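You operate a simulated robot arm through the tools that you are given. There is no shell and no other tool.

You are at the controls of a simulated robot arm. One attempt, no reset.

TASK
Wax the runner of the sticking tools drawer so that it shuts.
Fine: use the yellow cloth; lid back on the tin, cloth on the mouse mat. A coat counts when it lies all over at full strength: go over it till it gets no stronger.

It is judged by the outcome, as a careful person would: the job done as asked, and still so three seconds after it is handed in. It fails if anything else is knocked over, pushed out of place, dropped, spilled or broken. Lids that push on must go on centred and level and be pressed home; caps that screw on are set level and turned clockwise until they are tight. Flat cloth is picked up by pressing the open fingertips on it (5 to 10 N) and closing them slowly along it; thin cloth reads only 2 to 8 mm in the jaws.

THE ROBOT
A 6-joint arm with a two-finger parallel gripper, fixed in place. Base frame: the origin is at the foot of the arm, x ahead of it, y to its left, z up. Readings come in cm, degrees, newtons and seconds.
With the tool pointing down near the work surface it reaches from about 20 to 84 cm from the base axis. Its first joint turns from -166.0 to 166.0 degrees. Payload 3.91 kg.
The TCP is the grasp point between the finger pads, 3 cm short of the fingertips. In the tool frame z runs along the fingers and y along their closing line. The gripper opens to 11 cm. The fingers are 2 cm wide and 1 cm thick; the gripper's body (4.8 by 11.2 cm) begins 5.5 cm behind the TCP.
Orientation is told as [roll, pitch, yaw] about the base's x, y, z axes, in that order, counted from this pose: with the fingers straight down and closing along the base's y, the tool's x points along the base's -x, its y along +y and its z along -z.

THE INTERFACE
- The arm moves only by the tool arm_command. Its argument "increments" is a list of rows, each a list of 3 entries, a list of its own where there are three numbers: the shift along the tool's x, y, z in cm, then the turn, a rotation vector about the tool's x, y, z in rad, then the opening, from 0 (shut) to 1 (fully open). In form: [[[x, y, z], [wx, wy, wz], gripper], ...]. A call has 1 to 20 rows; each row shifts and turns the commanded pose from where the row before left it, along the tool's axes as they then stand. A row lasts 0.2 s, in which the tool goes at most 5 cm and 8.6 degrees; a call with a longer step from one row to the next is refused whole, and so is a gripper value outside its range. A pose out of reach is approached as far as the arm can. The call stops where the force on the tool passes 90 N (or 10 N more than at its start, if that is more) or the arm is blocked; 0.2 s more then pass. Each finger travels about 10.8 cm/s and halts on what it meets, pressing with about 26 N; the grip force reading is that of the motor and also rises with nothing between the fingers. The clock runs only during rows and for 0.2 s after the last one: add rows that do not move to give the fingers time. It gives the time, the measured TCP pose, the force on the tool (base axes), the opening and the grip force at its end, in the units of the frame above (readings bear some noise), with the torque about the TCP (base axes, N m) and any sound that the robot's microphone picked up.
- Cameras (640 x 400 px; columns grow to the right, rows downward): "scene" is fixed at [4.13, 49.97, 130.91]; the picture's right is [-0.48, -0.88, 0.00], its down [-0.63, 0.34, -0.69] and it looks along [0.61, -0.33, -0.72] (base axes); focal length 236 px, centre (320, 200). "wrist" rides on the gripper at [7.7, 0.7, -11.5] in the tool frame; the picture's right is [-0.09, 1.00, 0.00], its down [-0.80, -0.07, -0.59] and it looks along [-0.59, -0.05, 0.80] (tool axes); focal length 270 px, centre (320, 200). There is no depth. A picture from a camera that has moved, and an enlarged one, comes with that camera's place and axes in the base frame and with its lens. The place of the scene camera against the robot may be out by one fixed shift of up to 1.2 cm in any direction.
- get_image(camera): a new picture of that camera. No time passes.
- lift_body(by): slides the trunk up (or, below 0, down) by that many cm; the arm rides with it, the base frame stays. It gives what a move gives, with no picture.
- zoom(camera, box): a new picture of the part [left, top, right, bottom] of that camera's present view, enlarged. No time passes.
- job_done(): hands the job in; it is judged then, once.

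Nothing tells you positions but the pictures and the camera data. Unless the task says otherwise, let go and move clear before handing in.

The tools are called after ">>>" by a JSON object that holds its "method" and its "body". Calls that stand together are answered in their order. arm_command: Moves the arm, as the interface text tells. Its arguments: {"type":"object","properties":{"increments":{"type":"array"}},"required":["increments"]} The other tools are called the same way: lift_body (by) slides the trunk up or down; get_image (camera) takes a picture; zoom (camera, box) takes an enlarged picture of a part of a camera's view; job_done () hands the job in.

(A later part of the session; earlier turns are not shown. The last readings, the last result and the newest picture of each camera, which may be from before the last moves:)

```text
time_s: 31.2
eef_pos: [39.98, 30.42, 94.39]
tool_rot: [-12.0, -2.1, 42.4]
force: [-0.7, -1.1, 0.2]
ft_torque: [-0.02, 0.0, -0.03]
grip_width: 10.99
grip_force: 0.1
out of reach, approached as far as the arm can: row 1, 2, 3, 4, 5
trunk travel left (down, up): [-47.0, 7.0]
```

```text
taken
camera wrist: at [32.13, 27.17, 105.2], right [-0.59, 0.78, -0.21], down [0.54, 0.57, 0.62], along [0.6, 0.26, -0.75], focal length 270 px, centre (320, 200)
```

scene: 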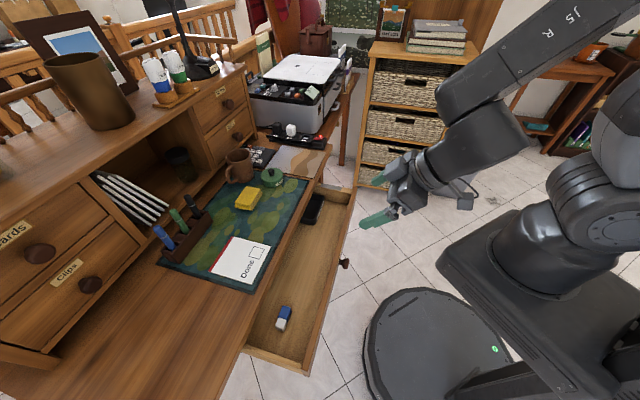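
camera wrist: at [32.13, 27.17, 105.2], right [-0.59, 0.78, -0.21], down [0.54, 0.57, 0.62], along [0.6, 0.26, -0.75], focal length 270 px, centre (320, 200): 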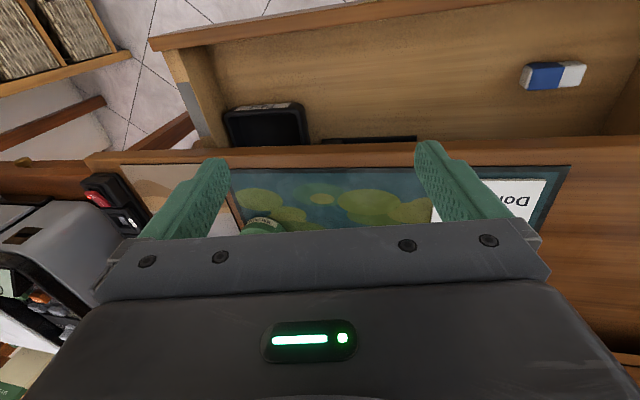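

The arm is hitting some joint limit. I'll look at the scene to understand its configuration.

>>> {"method": "get_image", "body": {"camera": "scene"}}

```text
taken
```

scene: 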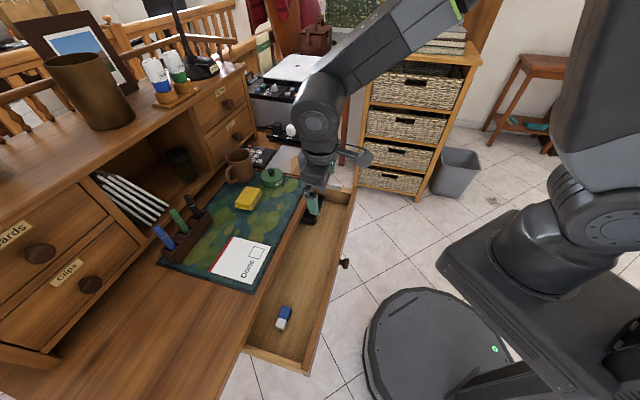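

>>> {"method": "arm_command", "body": {"increments": [[[0, 0, 0], [-0.1, 0, 0], 1], [[0, 0, 0], [-0.1, 0, 0], 1]]}}

```text
time_s: 31.8
eef_pos: [40.05, 30.31, 94.44]
tool_rot: [-12.1, -2.0, 42.5]
force: [-0.3, -0.3, 0.7]
ft_torque: [-0.01, 0.01, 0.0]
grip_width: 11.01
grip_force: 0.0
out of reach, approached as far as the arm can: row 1, 2
trunk travel left (down, up): [-47.0, 7.0]
```

>>> {"method": "arm_command", "body": {"increments": [[[0, 0, -2], [0, 0, 0], 1]]}}

>>> {"method": "arm_command", "body": {"increments": [[[0, 0, 0], [0, 0, 0.1], 1]]}}

>>> {"method": "arm_command", "body": {"increments": [[[0, 0, 0], [0.1, 0, 0], 1]]}}

```text
time_s: 32.2
eef_pos: [39.64, 30.38, 96.34]
tool_rot: [-12.5, -2.0, 42.4]
force: [0.8, 0.1, 0.2]
ft_torque: [-0.02, -0.01, -0.04]
grip_width: 10.98
grip_force: 0.0
trunk travel left (down, up): [-47.0, 7.0]
```

```text
time_s: 32.6
eef_pos: [39.81, 30.41, 96.39]
tool_rot: [-12.3, -3.3, 36.9]
force: [1.0, 0.3, -0.3]
ft_torque: [-0.03, -0.01, 0.04]
grip_width: 11.0
grip_force: 0.0
trunk travel left (down, up): [-47.0, 7.0]
```

```text
time_s: 33.0
eef_pos: [39.81, 30.45, 96.39]
tool_rot: [-17.6, -3.2, 36.8]
force: [0.2, -0.2, 0.4]
ft_torque: [0.01, 0.01, -0.03]
grip_width: 11.01
grip_force: 0.0
trunk travel left (down, up): [-47.0, 7.0]
```

The commanded pose tracks the reachable one, and a wrist limit blocks one tilt direction. I'll raise the arm and then lower the trunk to get the wrist away from its limit.

>>> {"method": "arm_command", "body": {"increments": [[[-1, 0, -3], [0, 0, 0], 1], [[-1, 0, -3], [0, 0, 0], 1], [[-1, 0, -3], [0, 0, 0], 1], [[-1, 0, -3], [0, 0, 0], 1]]}}

>>> {"method": "lift_body", "body": {"by": -12}}

>>> {"method": "arm_command", "body": {"increments": [[[0, 0, 0], [-0.1, 0, 0], 1], [[0, 0, 0], [-0.1, 0, 0], 1]]}}

>>> {"method": "get_image", "body": {"camera": "scene"}}

```text
time_s: 34.0
eef_pos: [40.12, 35.29, 108.2]
tool_rot: [-17.5, -3.2, 36.9]
force: [-0.2, 0.4, -0.4]
ft_torque: [-0.01, 0.03, 0.01]
grip_width: 11.04
grip_force: 0.1
trunk travel left (down, up): [-47.0, 7.0]
```

```text
time_s: 35.5
eef_pos: [40.2, 35.25, 96.22]
tool_rot: [-17.6, -3.3, 36.8]
force: [-0.1, 0.5, 0.1]
ft_torque: [0.02, 0.02, 0.03]
grip_width: 11.01
grip_force: 0.1
trunk travel left (down, up): [-35.0, 19.0]
```

```text
time_s: 36.1
eef_pos: [40.17, 35.23, 96.25]
tool_rot: [-15.0, -3.2, 36.9]
force: [-0.3, 0.1, -0.9]
ft_torque: [0.02, 0.03, 0.0]
grip_width: 10.98
grip_force: 0.1
out of reach, approached as far as the arm can: row 1, 2
trunk travel left (down, up): [-35.0, 19.0]
```

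```text
taken
```

scene: 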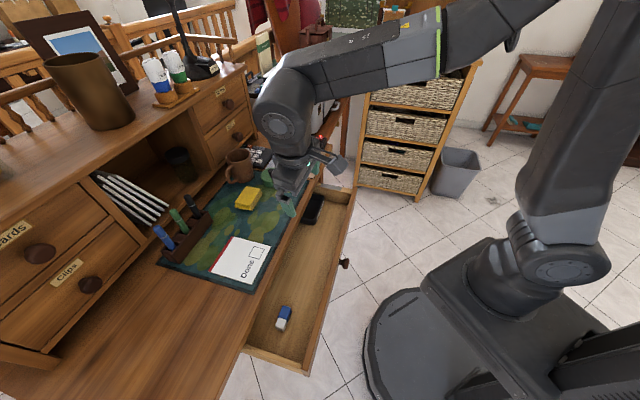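

>>> {"method": "arm_command", "body": {"increments": [[[0, 0, 0], [0, 0, -0.1], 1]]}}

>>> {"method": "arm_command", "body": {"increments": [[[0, 0, 0], [0, 0.1, 0], 1]]}}

>>> {"method": "arm_command", "body": {"increments": [[[0, 0, 0], [0, -0.1, 0], 1]]}}

>>> {"method": "arm_command", "body": {"increments": [[[0, 2, 0], [0, 0, 0], 1]]}}

>>> {"method": "arm_command", "body": {"increments": [[[0, -2, 0], [0, 0, 0], 1]]}}

```text
time_s: 36.5
eef_pos: [40.15, 35.18, 96.27]
tool_rot: [-15.3, -1.7, 42.3]
force: [-0.5, 0.2, 0.1]
ft_torque: [-0.02, 0.02, -0.02]
grip_width: 11.0
grip_force: 0.1
trunk travel left (down, up): [-35.0, 19.0]
```

```text
time_s: 36.9
eef_pos: [40.2, 35.16, 96.14]
tool_rot: [-16.0, 3.7, 40.9]
force: [0.1, 0.2, -0.2]
ft_torque: [0.01, -0.03, 0.02]
grip_width: 11.0
grip_force: 0.1
trunk travel left (down, up): [-35.0, 19.0]
```

```text
time_s: 37.3
eef_pos: [40.13, 35.34, 96.21]
tool_rot: [-15.3, -1.7, 42.4]
force: [0.2, 0.4, 0.3]
ft_torque: [-0.01, 0.03, 0.01]
grip_width: 11.01
grip_force: 0.1
trunk travel left (down, up): [-35.0, 19.0]
```

```text
time_s: 37.7
eef_pos: [38.98, 36.8, 95.8]
tool_rot: [-15.1, -1.7, 42.5]
force: [-0.6, -0.1, -0.2]
ft_torque: [-0.01, 0.03, 0.03]
grip_width: 11.01
grip_force: 0.0
trunk travel left (down, up): [-35.0, 19.0]
```

```text
time_s: 38.1
eef_pos: [40.19, 35.38, 96.19]
tool_rot: [-15.4, -1.7, 42.4]
force: [-0.2, 0.1, 0.0]
ft_torque: [-0.01, -0.02, 0.02]
grip_width: 11.0
grip_force: 0.0
trunk travel left (down, up): [-35.0, 19.0]
```

I suspect the forearm-roll joint flipped when I passed the wrist singularity and is now at its limit. I'll raise the trunk for clearance and swing the tool through alignment with the forearm to undo the flip. The first part tips the tool toward the forearm axis.

>>> {"method": "lift_body", "body": {"by": 15}}

>>> {"method": "arm_command", "body": {"increments": [[[-2.87, -0.8, -0.223], [0.0401, -0.1441, 0], 0.5], [[-2.87, -0.8, -0.223], [0.0401, -0.1441, 0], 0.5], [[-2.87, -0.8, -0.223], [0.0401, -0.1441, 0], 0.5], [[-2.87, -0.8, -0.223], [0.0401, -0.1441, 0], 0.5], [[-2.87, -0.8, -0.223], [0.0401, -0.1441, 0], 0.5], [[-2.87, -0.8, -0.223], [0.0401, -0.1441, 0], 0.5], [[-2.87, -0.8, -0.223], [0.0401, -0.1441, 0], 0.5]]}}

>>> {"method": "get_image", "body": {"camera": "scene"}}

>>> {"method": "get_image", "body": {"camera": "wrist"}}

```text
time_s: 39.8
eef_pos: [40.2, 35.29, 111.19]
tool_rot: [-15.3, -1.7, 42.4]
force: [0.3, -0.5, 0.9]
ft_torque: [-0.04, 0.01, 0.0]
grip_width: 11.02
grip_force: 0.1
trunk travel left (down, up): [-50.0, 4.0]
```

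```text
time_s: 41.4
eef_pos: [53.43, 45.07, 122.74]
tool_rot: [-50.1, -51.9, 76.5]
force: [0.1, 0.4, 0.1]
ft_torque: [-0.02, 0.04, -0.01]
grip_width: 5.5
grip_force: 0.0
trunk travel left (down, up): [-50.0, 4.0]
```

```text
taken
```

scene: 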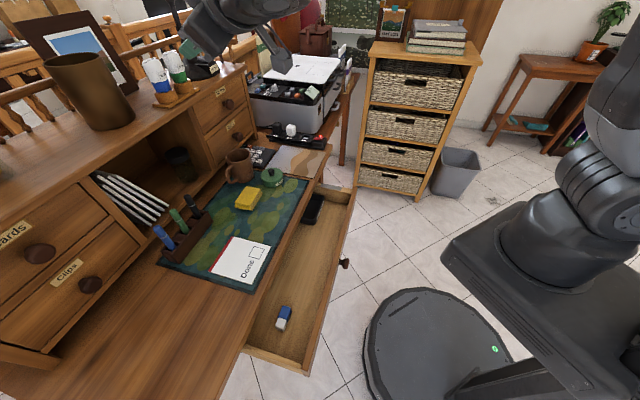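

```text
taken
camera wrist: at [42.19, 37.42, 120.8], right [-0.47, 0.79, -0.4], down [-0.36, 0.24, 0.9], along [0.81, 0.57, 0.17], focal length 270 px, centre (320, 200)
```

wrist: 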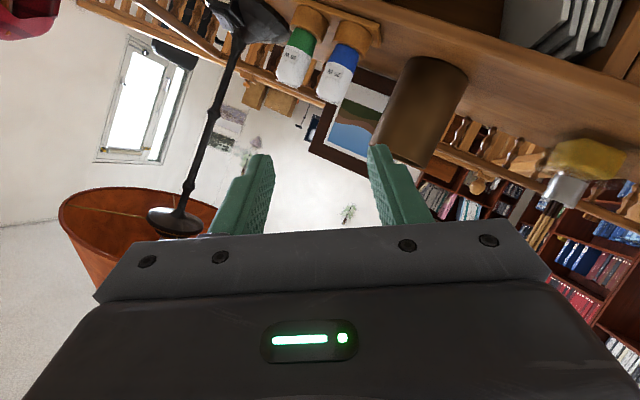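

There's ample clearance (hutch-top items are beyond n≈90). Now I'll sweep the tool through the forearm axis to the left.

>>> {"method": "arm_command", "body": {"increments": [[[-0.482, 1.369, -0.053], [-0.0686, -0.0241, 0], 0.5], [[-0.962, 2.733, -0.211], [-0.1371, -0.0483, 0], 0.5], [[-0.962, 2.733, -0.211], [-0.1371, -0.0483, 0], 0.5], [[-0.962, 2.733, -0.211], [-0.1371, -0.0483, 0], 0.5], [[-0.962, 2.733, -0.211], [-0.1371, -0.0483, 0], 0.5], [[-0.962, 2.733, -0.211], [-0.1371, -0.0483, 0], 0.5]]}}

>>> {"method": "get_image", "body": {"camera": "scene"}}

```text
time_s: 42.8
eef_pos: [42.3, 56.74, 121.12]
tool_rot: [-33.3, -59.5, 87.4]
force: [0.6, -0.1, -0.1]
ft_torque: [0.0, 0.0, 0.01]
grip_width: 5.52
grip_force: 0.0
out of reach, approached as far as the arm can: row 3, 4, 5, 6
trunk travel left (down, up): [-50.0, 4.0]
```

```text
taken
```

scene: 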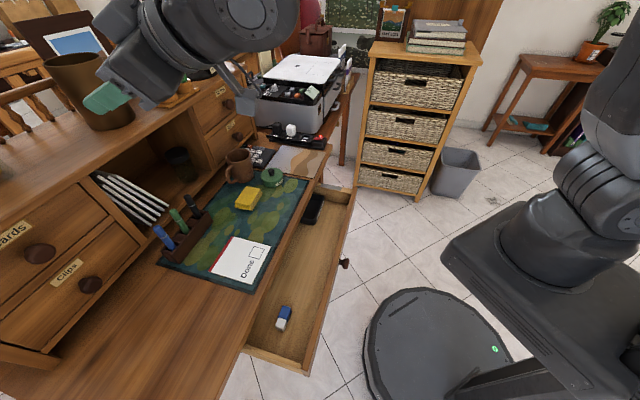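

The sweep hit the limit just below the axis, so the forearm is closer to horizontal than I estimated. I'll step back to the right side and sweep across again slightly higher.

>>> {"method": "arm_command", "body": {"increments": [[[-1.45, -2.484, -0.208], [0.1246, -0.0728, 0], 0.5], [[-1.45, -2.484, -0.208], [0.1246, -0.0728, 0], 0.5]]}}

>>> {"method": "arm_command", "body": {"increments": [[[-0.24, 0.76, -0.016], [-0.0381, -0.0121, 0], 0.5], [[-0.873, 2.753, -0.21], [-0.1381, -0.0438, 0], 0.5], [[-0.873, 2.753, -0.21], [-0.1381, -0.0438, 0], 0.5], [[-0.873, 2.753, -0.21], [-0.1381, -0.0438, 0], 0.5], [[-0.873, 2.753, -0.21], [-0.1381, -0.0438, 0], 0.5]]}}

```text
time_s: 43.4
eef_pos: [45.71, 55.29, 125.29]
tool_rot: [-59.5, -65.3, 100.7]
force: [-0.5, 0.1, -0.3]
ft_torque: [0.0, -0.01, 0.03]
grip_width: 5.5
grip_force: 0.1
trunk travel left (down, up): [-50.0, 4.0]
```

```text
time_s: 44.6
eef_pos: [35.18, 61.61, 125.4]
tool_rot: [-47.2, -71.8, 123.8]
force: [-0.2, 0.3, -0.4]
ft_torque: [0.01, 0.02, -0.02]
grip_width: 5.5
grip_force: 0.1
trunk travel left (down, up): [-50.0, 4.0]
```

No limit was reported this time. Next I'll tip the tool downward in-plane to see whether the wrist is back in its good configuration.

>>> {"method": "arm_command", "body": {"increments": [[[2.494, -0.2186, -0.157], [0.011, 0.125, 0], 0.5], [[2.494, -0.2186, -0.157], [0.011, 0.125, 0], 0.5], [[2.494, -0.2186, -0.157], [0.011, 0.125, 0], 0.5], [[2.494, -0.2186, -0.157], [0.011, 0.125, 0], 0.5], [[2.494, -0.2186, -0.157], [0.011, 0.125, 0], 0.5], [[2.494, -0.2186, -0.157], [0.011, 0.125, 0], 0.5]]}}

```text
time_s: 46.0
eef_pos: [37.46, 52.96, 113.73]
tool_rot: [-18.5, -33.6, 85.3]
force: [0.6, 0.0, 0.0]
ft_torque: [0.01, 0.01, -0.04]
grip_width: 5.5
grip_force: 0.1
trunk travel left (down, up): [-50.0, 4.0]
```

The wrist is back in its good configuration. Now I'll bring the tool to straight down with 45° yaw.

>>> {"method": "arm_command", "body": {"increments": [[[0, 0, 0], [-0.0159, 0.1105, 0.0971], 1], [[0, 0, 0], [-0.0159, 0.1105, 0.0971], 1], [[0, 0, 0], [-0.0159, 0.1105, 0.0971], 1], [[0, 0, 0], [-0.0159, 0.1105, 0.0971], 1], [[0, 0, 0], [-0.0159, 0.1105, 0.0971], 1], [[0, 0, 0], [-0.0159, 0.1105, 0.0971], 1]]}}

>>> {"method": "get_image", "body": {"camera": "wrist"}}

>>> {"method": "get_image", "body": {"camera": "scene"}}

```text
time_s: 47.4
eef_pos: [37.57, 53.01, 113.72]
tool_rot: [0.0, 0.0, 45.1]
force: [-0.6, 0.1, 0.0]
ft_torque: [0.04, 0.01, -0.01]
grip_width: 11.0
grip_force: 0.0
trunk travel left (down, up): [-50.0, 4.0]
```

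```text
taken
camera wrist: at [31.77, 48.01, 125.15], right [-0.64, 0.77, 0.0], down [0.62, 0.52, 0.59], along [0.45, 0.38, -0.8], focal length 270 px, centre (320, 200)
```

wrist: 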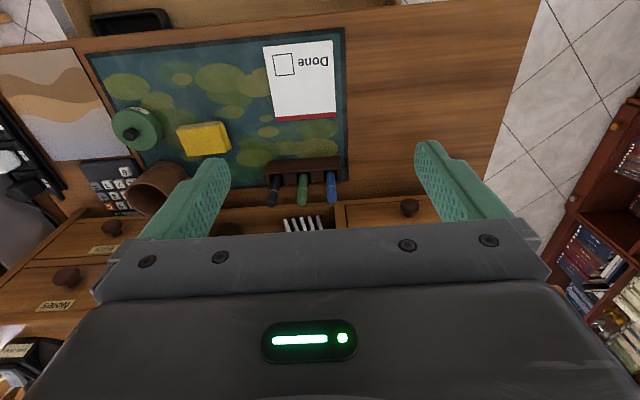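

```text
taken
```

scene: 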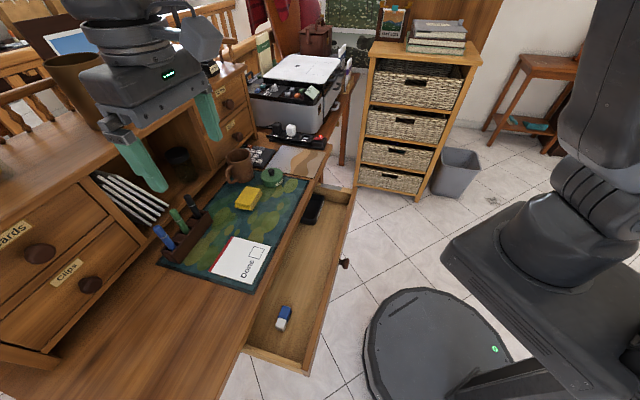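

Recovered: tool straight down at yaw 45°. Now I'll move over the wax tin and cloth to inspect them.

>>> {"method": "arm_command", "body": {"increments": [[[-0.3, -4.1, 0], [0, 0, 0], 1], [[-0.3, -4.1, 0], [0, 0, 0], 1], [[-0.3, -4.1, 0], [0, 0, 0], 1], [[-0.3, -4.1, 0], [0, 0, 0], 1], [[-0.3, -4.1, 0], [0, 0, 0], 1], [[-0.3, -4.1, 0], [0, 0, 0], 1], [[-0.3, -4.1, 0], [0, 0, 0], 1], [[-0.3, -4.0, 0], [0, 0, 0], 1], [[0, 0, 4], [0, 0, 0], 1], [[0, 0, 4], [0, 0, 0], 1], [[0, 0, 4], [0, 0, 0], 1], [[0, 0, 4], [0, 0, 0], 1], [[0, 0, 1.7], [0, 0, 0], 1]]}}

>>> {"method": "get_image", "body": {"camera": "wrist"}}

>>> {"method": "get_image", "body": {"camera": "scene"}}

```text
time_s: 50.2
eef_pos: [62.39, 31.57, 96.03]
tool_rot: [0.1, 0.0, 45.2]
force: [1.3, -0.9, 0.1]
ft_torque: [-0.04, 0.02, 0.02]
grip_width: 10.99
grip_force: 0.0
trunk travel left (down, up): [-50.0, 4.0]
```

```text
taken
camera wrist: at [56.58, 26.61, 107.45], right [-0.64, 0.76, 0.0], down [0.61, 0.52, 0.6], along [0.45, 0.38, -0.8], focal length 270 px, centre (320, 200)
```

wrist: 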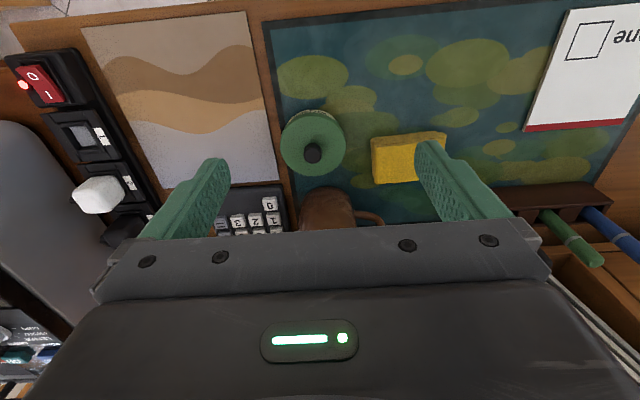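

```text
taken
```

scene: 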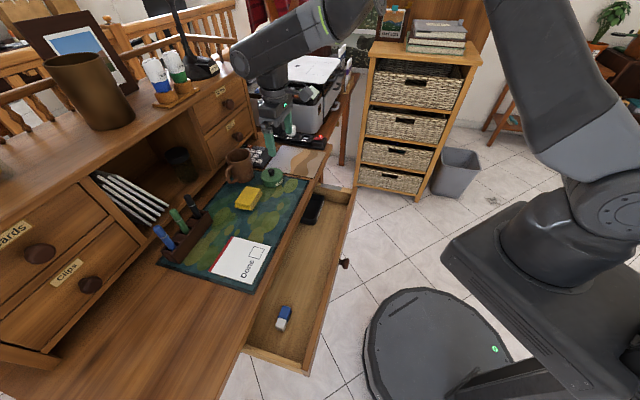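

>>> {"method": "zoom", "body": {"camera": "wrist", "box": [250, 80, 450, 205]}}

>>> {"method": "zoom", "body": {"camera": "scene", "box": [225, 160, 305, 215]}}

```text
3.20 times, centred on (350, 142) of wrist
camera zoom: at [56.58, 26.61, 107.45], right [-0.64, 0.76, 0.0], down [0.61, 0.52, 0.6], along [0.45, 0.38, -0.8], focal length 865 px, centre (224, 384)
```

zoom: 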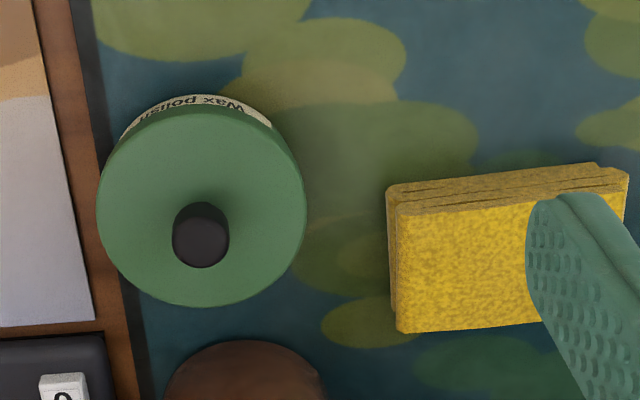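

```text
7.27 times, centred on (265, 188) of scene
camera zoom: at [4.13, 49.97, 130.91], right [-0.48, -0.88, 0.0], down [-0.63, 0.34, -0.69], along [0.61, -0.33, -0.72], focal length 1717 px, centre (720, 291)
```

zoom: 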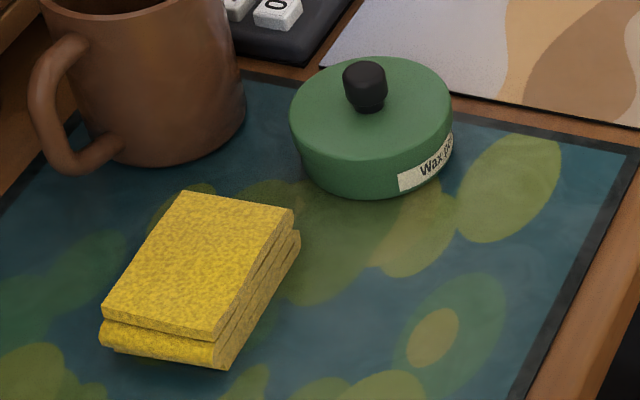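

The tin is about 7.4 cm wide, centred near n=71.9, e1=23.05, with a 1.9 cm black knob on its lid. I'll come over the knob with a narrower opening and check alignment before gripping.

>>> {"method": "arm_command", "body": {"increments": [[[-1.8, -0.42, 1], [0, 0, 0], 0.45], [[-1.8, -0.42, 2], [0, 0, 0], 0.45], [[-1.8, -0.41, 2.5], [0, 0, 0], 0.45], [[0, 0, 2.5], [0, 0, 0], 0.45], [[0, 0, 0], [0, 0, 0], 0.45]]}}

>>> {"method": "get_image", "body": {"camera": "wrist"}}

>>> {"method": "zoom", "body": {"camera": "scene", "box": [210, 120, 330, 220]}}

```text
time_s: 51.4
eef_pos: [67.21, 34.75, 87.89]
tool_rot: [0.1, -0.3, 45.2]
force: [-0.2, 0.0, -0.3]
ft_torque: [-0.02, -0.03, -0.04]
grip_width: 4.95
grip_force: 0.0
trunk travel left (down, up): [-50.0, 4.0]
```

```text
taken
camera wrist: at [61.27, 29.79, 99.37], right [-0.64, 0.76, 0.0], down [0.61, 0.52, 0.6], along [0.46, 0.39, -0.8], focal length 270 px, centre (320, 200)
```

wrist: 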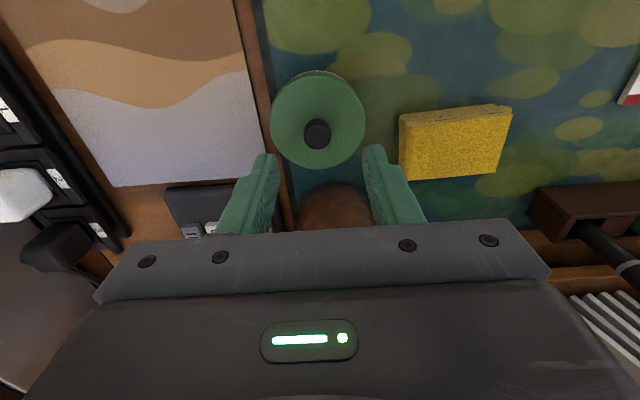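

```text
4.00 times, centred on (270, 170) of scene
camera zoom: at [4.13, 49.97, 130.91], right [-0.48, -0.88, 0.0], down [-0.63, 0.34, -0.69], along [0.61, -0.33, -0.72], focal length 944 px, centre (520, 320)
```

zoom: 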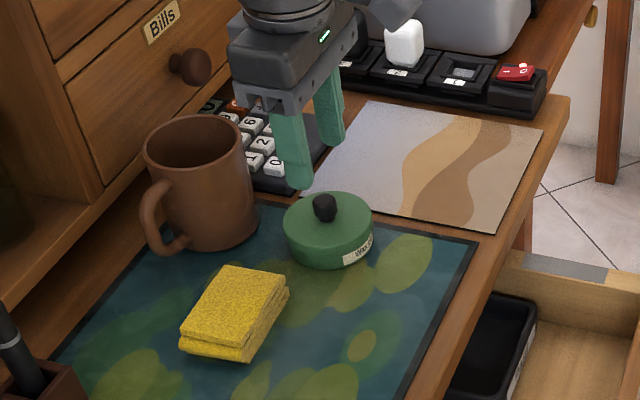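

Aligned over the knob to within about 1–2 mm. Descending so the fingertips stop just above the lid, then I'll check.

>>> {"method": "arm_command", "body": {"increments": [[[0, -0.12, 1.5], [0, 0, 0], 0.4], [[0, 0, 1.5], [0, 0, 0], 0.4], [[0, 0, 1.5], [0, 0, 0], 0.4], [[0, 0, 0.8], [0, 0, 0], 0.4], [[0, 0, 0], [0, 0, 0], 0.4]]}}

>>> {"method": "get_image", "body": {"camera": "wrist"}}

>>> {"method": "zoom", "body": {"camera": "scene", "box": [230, 140, 310, 200]}}

```text
time_s: 52.6
eef_pos: [67.16, 34.56, 82.71]
tool_rot: [0.1, -0.2, 45.2]
force: [-0.2, -0.4, -0.1]
ft_torque: [0.03, 0.02, 0.0]
grip_width: 4.4
grip_force: 0.1
trunk travel left (down, up): [-50.0, 4.0]
```

```text
taken
camera wrist: at [61.3, 29.58, 94.11], right [-0.64, 0.76, 0.0], down [0.61, 0.52, 0.6], along [0.46, 0.39, -0.8], focal length 270 px, centre (320, 200)
```

wrist: 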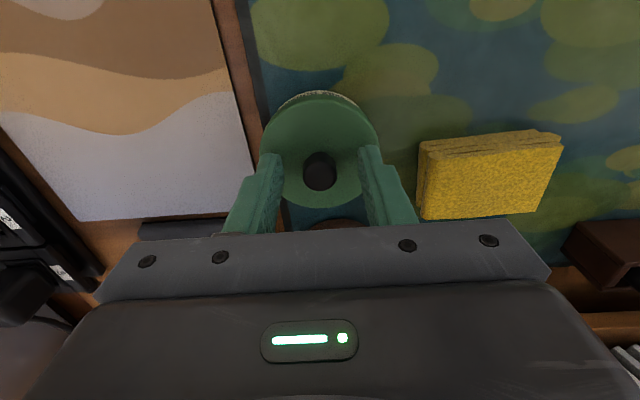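

```text
6.67 times, centred on (270, 170) of scene
camera zoom: at [4.13, 49.97, 130.91], right [-0.48, -0.88, 0.0], down [-0.63, 0.34, -0.69], along [0.61, -0.33, -0.72], focal length 1574 px, centre (653, 400)
```

zoom: 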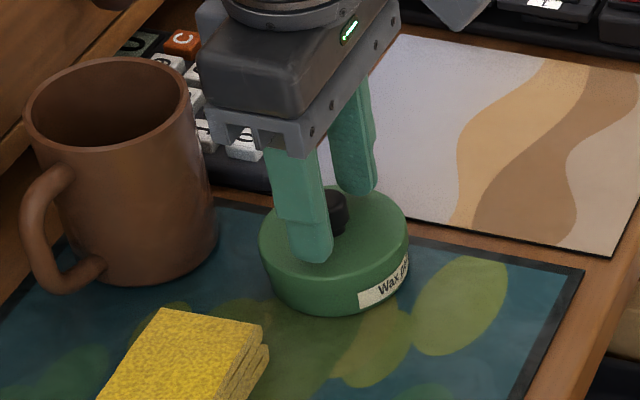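

>>> {"method": "arm_command", "body": {"increments": [[[-0.25, 0, 0.3], [0, 0, 0], 0.4], [[0, 0, 0.3], [0, 0, 0], 0.4], [[0, 0, 0], [0, 0, 0], 0.3], [[0, 0, 0], [0, 0, 0], 0.2], [[0, 0, 0], [0, 0, 0], 0.12], [[0, 0, 0], [0, 0, 0], 0.08], [[0, 0, 0], [0, 0, 0], 0.08]]}}

>>> {"method": "get_image", "body": {"camera": "wrist"}}

```text
time_s: 54.2
eef_pos: [67.27, 34.77, 82.15]
tool_rot: [0.1, -0.1, 45.2]
force: [1.6, 0.1, 1.3]
ft_torque: [-0.08, -0.05, 0.01]
grip_width: 1.79
grip_force: 25.8
trunk travel left (down, up): [-50.0, 4.0]
heard: snap
```

```text
taken
camera wrist: at [61.45, 29.7, 93.54], right [-0.65, 0.76, 0.0], down [0.61, 0.52, 0.6], along [0.46, 0.39, -0.8], focal length 270 px, centre (320, 200)
```

wrist: 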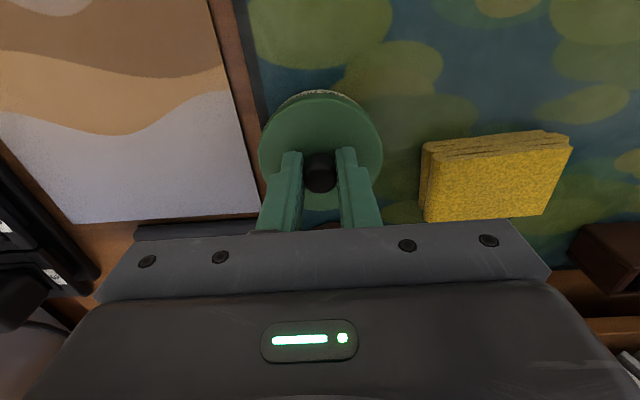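

The knob is gripped at 1.8 cm and I heard a snap, perhaps the lid's rim. I'll lift very slowly and watch whether only the lid comes.

>>> {"method": "arm_command", "body": {"increments": [[[0, 0, 0], [0, 0, 0], 0.05], [[0, 0, -0.2], [0, 0, 0], 0.05], [[0, 0, -0.2], [0, 0, 0], 0.05], [[0, 0, -0.2], [0, 0, 0], 0.05]]}}

>>> {"method": "zoom", "body": {"camera": "scene", "box": [230, 140, 310, 200]}}

```text
time_s: 55.2
eef_pos: [67.42, 34.69, 82.66]
tool_rot: [0.1, -0.1, 45.2]
force: [-0.2, 0.5, 0.7]
ft_torque: [0.01, 0.0, 0.02]
grip_width: 1.81
grip_force: 25.8
trunk travel left (down, up): [-50.0, 4.0]
```

```text
6.67 times, centred on (270, 170) of scene
camera zoom: at [4.13, 49.97, 130.91], right [-0.48, -0.88, 0.0], down [-0.63, 0.34, -0.69], along [0.61, -0.33, -0.72], focal length 1574 px, centre (653, 400)
```

zoom: 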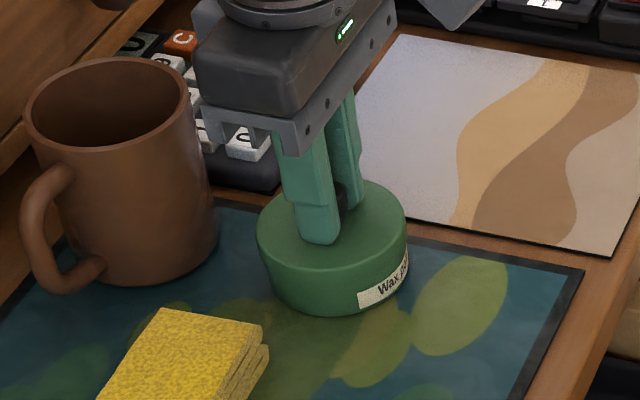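

The lid rises freely while the tin stays down. Continuing the lift.

>>> {"method": "arm_command", "body": {"increments": [[[0, 0, -0.4], [0, 0, 0], 0.05], [[0, 0, -0.5], [0, 0, 0], 0.05], [[0, 0, -0.6], [0, 0, 0], 0.05], [[0, 0, -1.0], [0, 0, 0], 0.05], [[0, 0, -1.5], [0, 0, 0], 0.05], [[0, 0, -2], [0, 0, 0], 0.05]]}}

>>> {"method": "zoom", "body": {"camera": "scene", "box": [230, 140, 310, 200]}}

>>> {"method": "get_image", "body": {"camera": "wrist"}}

```text
time_s: 56.6
eef_pos: [67.43, 34.69, 88.82]
tool_rot: [0.1, -0.1, 45.2]
force: [0.9, 0.2, -0.6]
ft_torque: [0.01, -0.01, 0.03]
grip_width: 1.77
grip_force: 26.4
trunk travel left (down, up): [-50.0, 4.0]
```

```text
6.67 times, centred on (270, 170) of scene
camera zoom: at [4.13, 49.97, 130.91], right [-0.48, -0.88, 0.0], down [-0.63, 0.34, -0.69], along [0.61, -0.33, -0.72], focal length 1574 px, centre (653, 400)
```

zoom: 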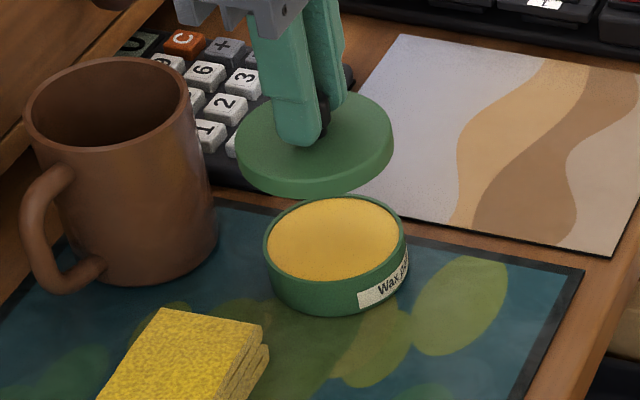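

```text
taken
camera wrist: at [61.57, 29.69, 100.19], right [-0.64, 0.76, 0.0], down [0.61, 0.52, 0.6], along [0.45, 0.39, -0.8], focal length 270 px, centre (320, 200)
```

wrist: 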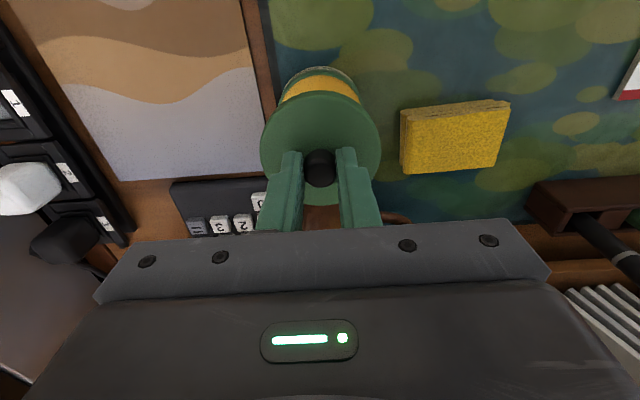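

The lid is off and the wax lies nearly at the rim. I'll set the lid down on the free part of the blotter near n=64.5, e1=12.

>>> {"method": "arm_command", "body": {"increments": [[[1.9, 2.8, 0], [0, 0, 0], 0.05], [[1.9, 2.8, 0], [0, 0, 0], 0.05], [[1.9, 2.8, 0], [0, 0, 0], 0.05], [[2.0, 2.7, 0], [0, 0, 0], 0.05], [[0, 0, 2.5], [0, 0, 0], 0.05], [[0, 0, 2.5], [0, 0, 0], 0.05], [[0, 0, 1.8], [0, 0, 0], 0.05]]}}

>>> {"method": "get_image", "body": {"camera": "wrist"}}

>>> {"method": "zoom", "body": {"camera": "scene", "box": [210, 150, 330, 240]}}

```text
time_s: 58.2
eef_pos: [54.02, 37.17, 81.65]
tool_rot: [0.1, -0.2, 45.3]
force: [-0.2, 0.1, -1.2]
ft_torque: [-0.05, -0.05, 0.0]
grip_width: 1.8
grip_force: 26.2
trunk travel left (down, up): [-50.0, 4.0]
```

```text
taken
camera wrist: at [48.2, 32.07, 93.15], right [-0.64, 0.76, 0.0], down [0.61, 0.52, 0.6], along [0.46, 0.39, -0.8], focal length 270 px, centre (320, 200)
```

wrist: 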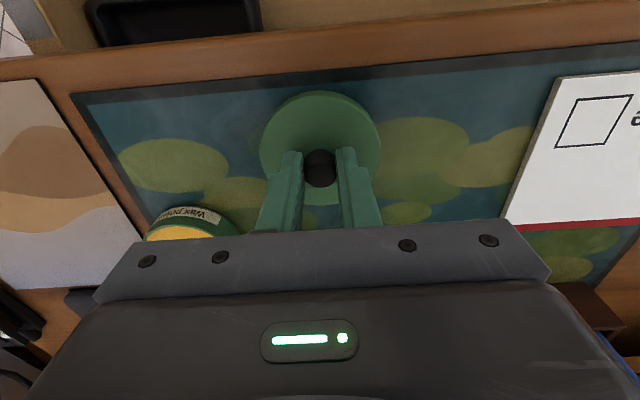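

```text
4.44 times, centred on (270, 195) of scene
camera zoom: at [4.13, 49.97, 130.91], right [-0.48, -0.88, 0.0], down [-0.63, 0.34, -0.69], along [0.61, -0.33, -0.72], focal length 1049 px, centre (542, 222)
```

zoom: 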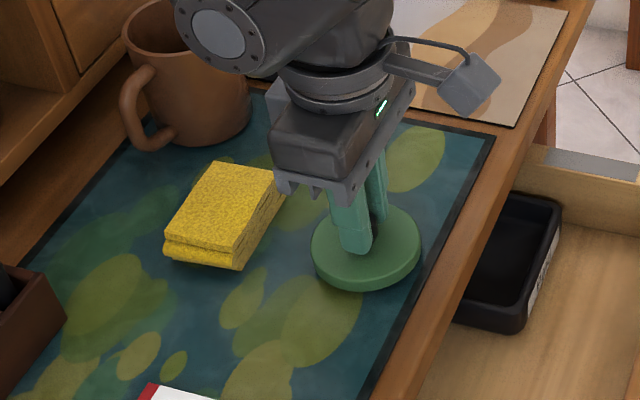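

>>> {"method": "arm_command", "body": {"increments": [[[-0.8, 0, 0.5], [0, 0, 0], 0.05], [[0, 0, 0.4], [0, 0, 0], 0.05], [[0, 0, 0.4], [0, 0, 0], 0.05]]}}

>>> {"method": "zoom", "body": {"camera": "scene", "box": [240, 170, 310, 220]}}

```text
time_s: 59.0
eef_pos: [54.75, 37.46, 80.54]
tool_rot: [0.1, 0.0, 45.2]
force: [-0.3, 0.7, -0.5]
ft_torque: [0.01, -0.05, -0.02]
grip_width: 1.78
grip_force: 25.4
trunk travel left (down, up): [-50.0, 4.0]
```

```text
8.00 times, centred on (275, 195) of scene
camera zoom: at [4.13, 49.97, 130.91], right [-0.48, -0.88, 0.0], down [-0.63, 0.34, -0.69], along [0.61, -0.33, -0.72], focal length 1889 px, centre (680, 240)
```

zoom: 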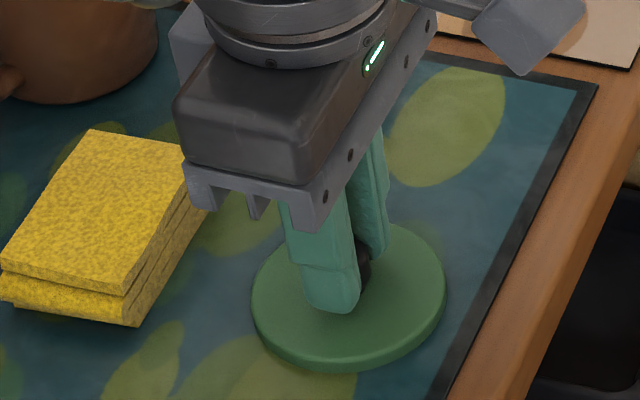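

>>> {"method": "arm_command", "body": {"increments": [[[0, 0, 0.25], [0, 0, 0], 0.05], [[0, 0, 0.25], [0, 0, 0], 0.05]]}}

>>> {"method": "arm_command", "body": {"increments": [[[0, 0, 0.2], [0, 0, 0], 0.05], [[0, 0, 0.2], [0, 0, 0], 0.05]]}}

```text
time_s: 59.6
eef_pos: [54.75, 37.62, 80.3]
tool_rot: [0.0, -0.4, 45.1]
force: [-2.0, 0.7, 14.6]
ft_torque: [-0.05, 0.11, 0.02]
grip_width: 1.79
grip_force: 26.3
trunk travel left (down, up): [-50.0, 4.0]
```

```text
time_s: 60.2
eef_pos: [54.67, 37.63, 80.0]
tool_rot: [0.0, -0.5, 45.3]
force: [-0.2, -0.6, 33.6]
ft_torque: [-0.05, -0.18, -0.03]
grip_width: 1.86
grip_force: 25.8
trunk travel left (down, up): [-50.0, 4.0]
```

Contact at z≈80.3. I'll ease the pressure off and let go of the lid.

>>> {"method": "arm_command", "body": {"increments": [[[0, 0, -0.2], [0, 0, 0], 0.05], [[0, 0, -0.2], [0, 0, 0], 0.05], [[0, 0, 0], [0, 0, 0], 0.2], [[0, 0, 0], [0, 0, 0], 0.35], [[0, 0, 0], [0, 0, 0], 0.4]]}}

>>> {"method": "arm_command", "body": {"increments": [[[0, 0, -2], [0, 0, 0], 0.5], [[0, 0, -4], [0, 0, 0], 0.7], [[0, 0, -4], [0, 0, 0], 1], [[0, 0, -4], [0, 0, 0], 1]]}}

>>> {"method": "get_image", "body": {"camera": "wrist"}}

>>> {"method": "get_image", "body": {"camera": "scene"}}

```text
time_s: 61.4
eef_pos: [54.75, 37.59, 79.96]
tool_rot: [0.1, -0.1, 45.2]
force: [0.7, -1.0, 0.2]
ft_torque: [0.0, 0.02, -0.04]
grip_width: 4.41
grip_force: 0.0
trunk travel left (down, up): [-50.0, 4.0]
```

```text
time_s: 62.4
eef_pos: [54.59, 37.56, 93.87]
tool_rot: [0.1, -0.1, 45.2]
force: [0.1, 0.1, 0.3]
ft_torque: [0.0, -0.02, 0.01]
grip_width: 10.99
grip_force: 0.1
trunk travel left (down, up): [-50.0, 4.0]
```

```text
taken
camera wrist: at [48.79, 32.56, 105.26], right [-0.64, 0.76, 0.0], down [0.61, 0.52, 0.6], along [0.46, 0.39, -0.8], focal length 270 px, centre (320, 200)
```

wrist: 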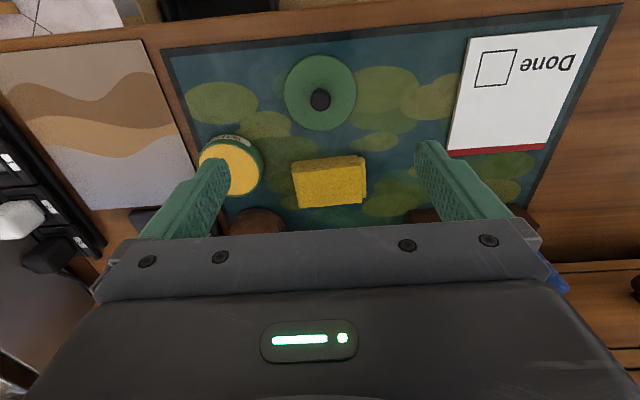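

```text
taken
```

scene: 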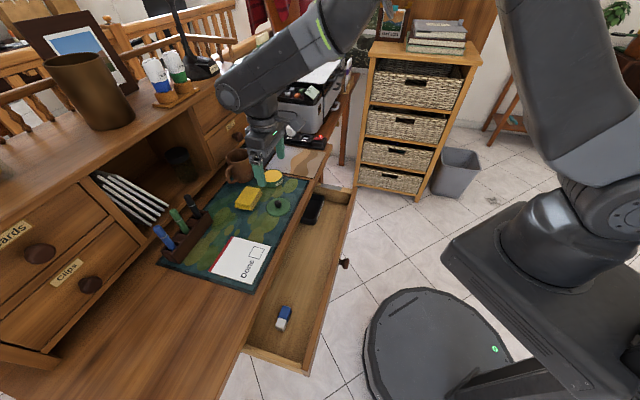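

The lid rests on the blotter. Now I'll inspect the cloth closely.

>>> {"method": "zoom", "body": {"camera": "wrist", "box": [180, 110, 400, 240]}}

>>> {"method": "zoom", "body": {"camera": "scene", "box": [220, 170, 300, 225]}}

```text
2.91 times, centred on (290, 175) of wrist
camera zoom: at [48.79, 32.56, 105.26], right [-0.64, 0.76, 0.0], down [0.61, 0.52, 0.6], along [0.46, 0.39, -0.8], focal length 786 px, centre (407, 273)
```

zoom: 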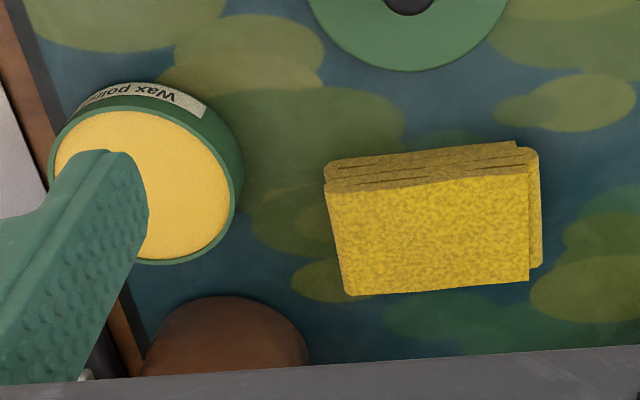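

```text
7.27 times, centred on (260, 198) of scene
camera zoom: at [4.13, 49.97, 130.91], right [-0.48, -0.88, 0.0], down [-0.63, 0.34, -0.69], along [0.61, -0.33, -0.72], focal length 1717 px, centre (756, 218)
```

zoom: 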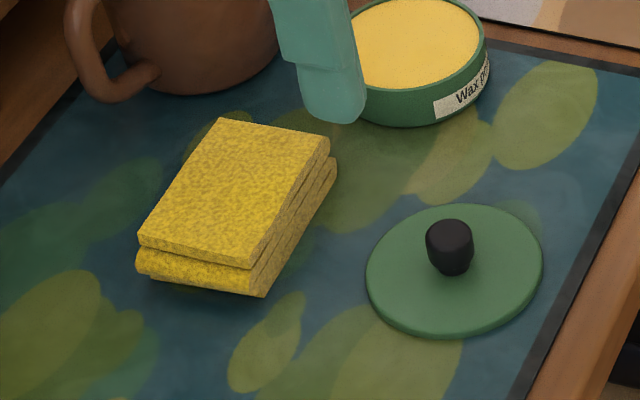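

The cloth is a folded pad, roughly 8.4 by 5.6 cm and 2 cm thick, centred near n=76.4, e1=11.9. I'll move over it with the fingers fully open and check the clearances.

>>> {"method": "arm_command", "body": {"increments": [[[-3.75, 0.07, 0], [0, 0, 0], 1], [[-3.75, 0.07, 0], [0, 0, 0], 1], [[-3.7, 0.06, 0], [0, 0, 0], 1], [[0, 0, 3], [0, 0, 0], 1], [[0, 0, 3], [0, 0, 0], 1], [[0, 0, 2], [0, 0, 0], 1], [[0, 0, 0], [0, 0, 0], 1]]}}

>>> {"method": "get_image", "body": {"camera": "wrist"}}

>>> {"method": "zoom", "body": {"camera": "scene", "box": [200, 130, 320, 220]}}

```text
time_s: 64.0
eef_pos: [62.3, 45.59, 86.02]
tool_rot: [0.1, -0.1, 45.2]
force: [-0.6, 0.4, 0.5]
ft_torque: [-0.01, 0.0, 0.0]
grip_width: 11.0
grip_force: 0.0
trunk travel left (down, up): [-50.0, 4.0]
```

```text
taken
camera wrist: at [56.51, 40.69, 97.51], right [-0.64, 0.76, 0.0], down [0.61, 0.52, 0.6], along [0.46, 0.39, -0.8], focal length 270 px, centre (320, 200)
```

wrist: 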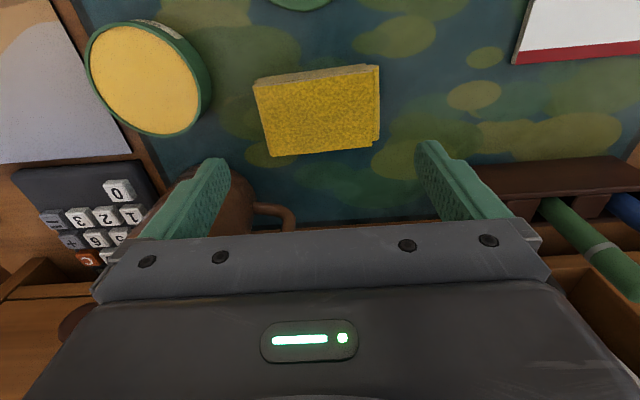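

```text
4.44 times, centred on (260, 175) of scene
camera zoom: at [4.13, 49.97, 130.91], right [-0.48, -0.88, 0.0], down [-0.63, 0.34, -0.69], along [0.61, -0.33, -0.72], focal length 1049 px, centre (587, 311)
```

zoom: 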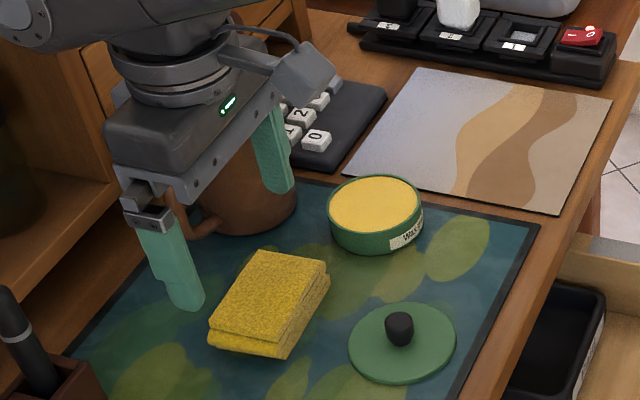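

Good clearance on both sides. Descending beside the cloth until the fingertips just touch the blotter.

>>> {"method": "arm_command", "body": {"increments": [[[0, 0, 2], [0, 0, 0], 1], [[0, 0, 2], [0, 0, 0], 1], [[0, 0, 1.5], [0, 0, 0], 1], [[0, 0, 0.8], [0, 0, 0], 1], [[0, 0, 0], [0, 0, 0], 1]]}}

>>> {"method": "get_image", "body": {"camera": "wrist"}}

>>> {"method": "zoom", "body": {"camera": "scene", "box": [200, 150, 300, 225]}}

```text
time_s: 65.2
eef_pos: [62.3, 45.6, 79.8]
tool_rot: [0.0, -0.1, 45.2]
force: [0.0, -0.1, 0.0]
ft_torque: [-0.02, 0.0, 0.01]
grip_width: 11.0
grip_force: 0.1
trunk travel left (down, up): [-50.0, 4.0]
```

```text
taken
camera wrist: at [56.47, 40.53, 91.24], right [-0.64, 0.76, 0.0], down [0.61, 0.52, 0.6], along [0.46, 0.39, -0.8], focal length 270 px, centre (320, 200)
```

wrist: 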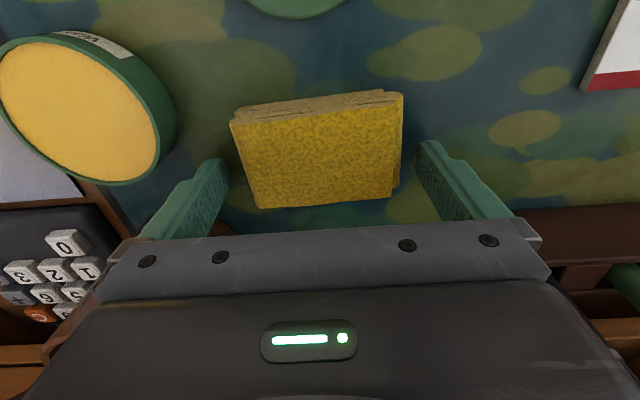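

```text
5.33 times, centred on (250, 188) of scene
camera zoom: at [4.13, 49.97, 130.91], right [-0.48, -0.88, 0.0], down [-0.63, 0.34, -0.69], along [0.61, -0.33, -0.72], focal length 1259 px, centre (693, 267)
```

zoom: 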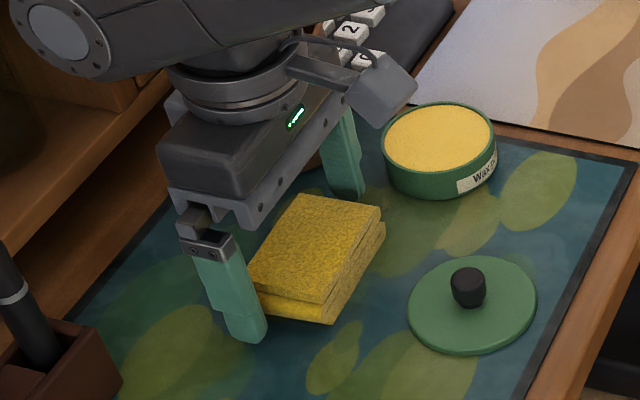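

>>> {"method": "arm_command", "body": {"increments": [[[0, 0, 0.3], [0, 0, 0], 1], [[0, 0, 0.3], [0, 0, 0], 1], [[0, 0, 0], [0, 0, 0], 1]]}}

>>> {"method": "arm_command", "body": {"increments": [[[0, 0, 0.2], [0, 0, 0], 1], [[0, 0, 0], [0, 0, 0], 1]]}}

```text
time_s: 66.0
eef_pos: [62.4, 45.68, 79.36]
tool_rot: [0.1, 0.0, 45.2]
force: [1.1, -0.7, 0.8]
ft_torque: [0.01, -0.01, 0.0]
grip_width: 11.01
grip_force: 0.1
trunk travel left (down, up): [-50.0, 4.0]
```

```text
time_s: 66.6
eef_pos: [62.36, 45.65, 79.22]
tool_rot: [0.0, -0.2, 45.1]
force: [-2.0, -1.5, 7.1]
ft_torque: [-0.35, -0.19, -0.17]
grip_width: 11.01
grip_force: 0.0
trunk travel left (down, up): [-50.0, 4.0]
```

The blotter is at z≈76.2, so the cloth is about 2.5 cm thick and centred at n≈75.6. I'll rise slightly, centre on it, and close slowly.

>>> {"method": "arm_command", "body": {"increments": [[[0, 0, -0.6], [0, 0, 0], 1], [[0.7, 0, 0], [0, 0, 0], 1], [[0, 0, 0], [0, 0, 0], 0.9], [[0, 0, 0], [0, 0, 0], 0.82], [[0, 0, 0], [0, 0, 0], 0.76], [[0, 0, 0], [0, 0, 0], 0.72], [[0, 0, 0], [0, 0, 0], 0.68]]}}

>>> {"method": "get_image", "body": {"camera": "wrist"}}

>>> {"method": "zoom", "body": {"camera": "scene", "box": [200, 150, 300, 225]}}

```text
time_s: 68.2
eef_pos: [61.95, 45.12, 79.57]
tool_rot: [0.1, -0.1, 45.3]
force: [0.3, -0.2, 1.3]
ft_torque: [-0.01, 0.0, 0.04]
grip_width: 7.94
grip_force: 26.1
trunk travel left (down, up): [-50.0, 4.0]
```

```text
taken
camera wrist: at [56.08, 40.18, 91.03], right [-0.64, 0.76, 0.0], down [0.61, 0.52, 0.6], along [0.46, 0.39, -0.8], focal length 270 px, centre (320, 200)
```

wrist: 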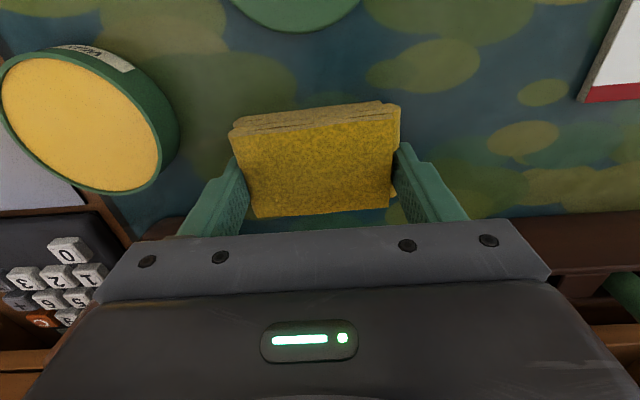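

```text
5.33 times, centred on (250, 188) of scene
camera zoom: at [4.13, 49.97, 130.91], right [-0.48, -0.88, 0.0], down [-0.63, 0.34, -0.69], along [0.61, -0.33, -0.72], focal length 1259 px, centre (693, 267)
```

zoom: 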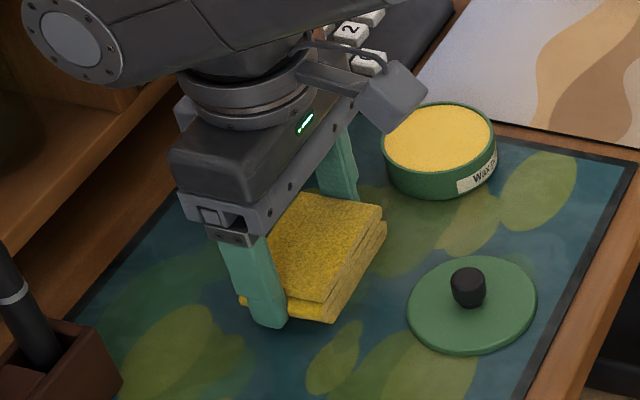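

The cloth is gripped (7.9 cm, 26 N). Lifting it gently.

>>> {"method": "arm_command", "body": {"increments": [[[0, 0, 0], [0, 0, 0], 0.6], [[0, 0, -0.5], [0, 0, 0], 0.6], [[0, 0, -1], [0, 0, 0], 0.6], [[0, 0, -1.5], [0, 0, 0], 0.6], [[0, 0, -2], [0, 0, 0], 0.6], [[0, 0, -3], [0, 0, 0], 0.6]]}}

>>> {"method": "get_image", "body": {"camera": "wrist"}}

>>> {"method": "zoom", "body": {"camera": "scene", "box": [200, 130, 310, 220]}}

```text
time_s: 69.6
eef_pos: [61.89, 45.16, 87.85]
tool_rot: [0.1, -0.1, 45.2]
force: [0.2, 0.4, 0.7]
ft_torque: [0.02, -0.01, -0.04]
grip_width: 7.88
grip_force: 25.7
trunk travel left (down, up): [-50.0, 4.0]
```

```text
taken
camera wrist: at [56.04, 40.3, 99.29], right [-0.64, 0.76, 0.0], down [0.61, 0.52, 0.6], along [0.46, 0.39, -0.8], focal length 270 px, centre (320, 200)
```

wrist: 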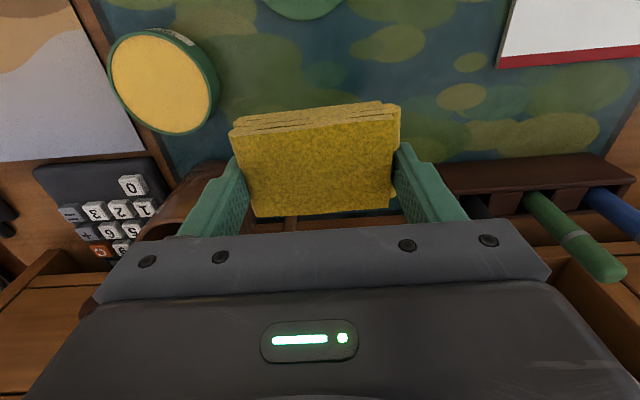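

```text
4.44 times, centred on (255, 175) of scene
camera zoom: at [4.13, 49.97, 130.91], right [-0.48, -0.88, 0.0], down [-0.63, 0.34, -0.69], along [0.61, -0.33, -0.72], focal length 1049 px, centre (609, 311)
```

zoom: 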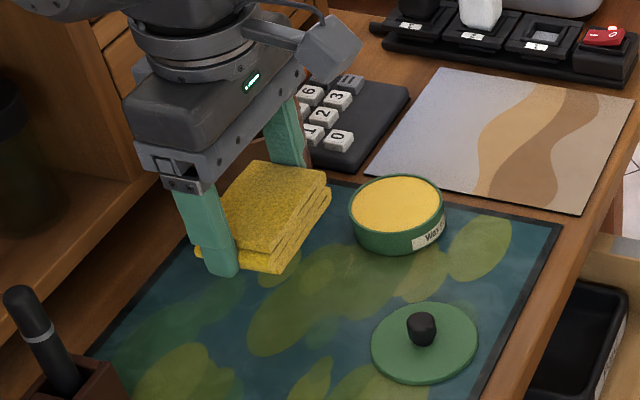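

The cloth came up as a firm pad. I'll carry it over the open tin and look before pressing it in.

>>> {"method": "arm_command", "body": {"increments": [[[0.95, -2.85, 0], [0, 0, 0], 0.6], [[0.95, -2.85, 0], [0, 0, 0], 0.6], [[0.95, -2.85, 0], [0, 0, 0], 0.6], [[0.95, -2.85, 0], [0, 0, 0], 0.6], [[0, 0, 1.5], [0, 0, 0], 0.6], [[0, 0, 1.5], [0, 0, 0], 0.6]]}}

>>> {"method": "get_image", "body": {"camera": "wrist"}}

>>> {"method": "zoom", "body": {"camera": "scene", "box": [220, 140, 320, 215]}}

```text
time_s: 71.0
eef_pos: [67.36, 34.47, 84.63]
tool_rot: [0.1, -0.1, 45.3]
force: [-0.8, 0.6, -0.4]
ft_torque: [-0.02, -0.01, -0.02]
grip_width: 7.9
grip_force: 26.3
trunk travel left (down, up): [-50.0, 4.0]
```

```text
taken
camera wrist: at [61.49, 29.48, 96.04], right [-0.64, 0.76, 0.0], down [0.61, 0.52, 0.6], along [0.45, 0.38, -0.8], focal length 270 px, centre (320, 200)
```

wrist: 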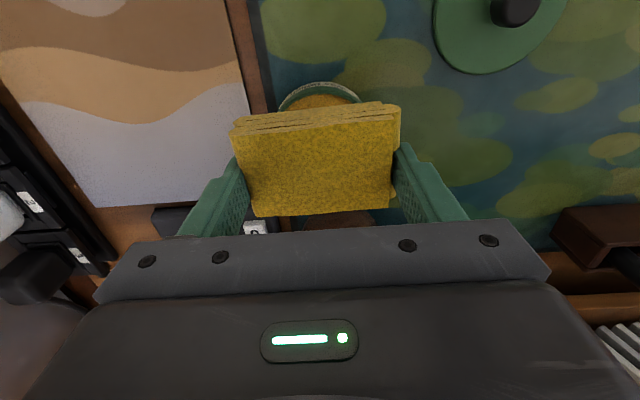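

```text
5.33 times, centred on (270, 178) of scene
camera zoom: at [4.13, 49.97, 130.91], right [-0.48, -0.88, 0.0], down [-0.63, 0.34, -0.69], along [0.61, -0.33, -0.72], focal length 1259 px, centre (587, 320)
```

zoom: 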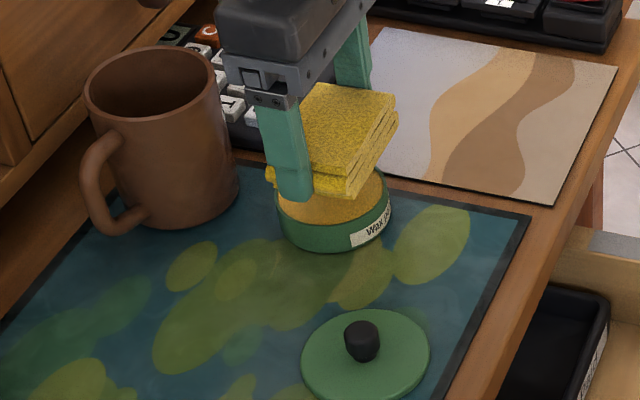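

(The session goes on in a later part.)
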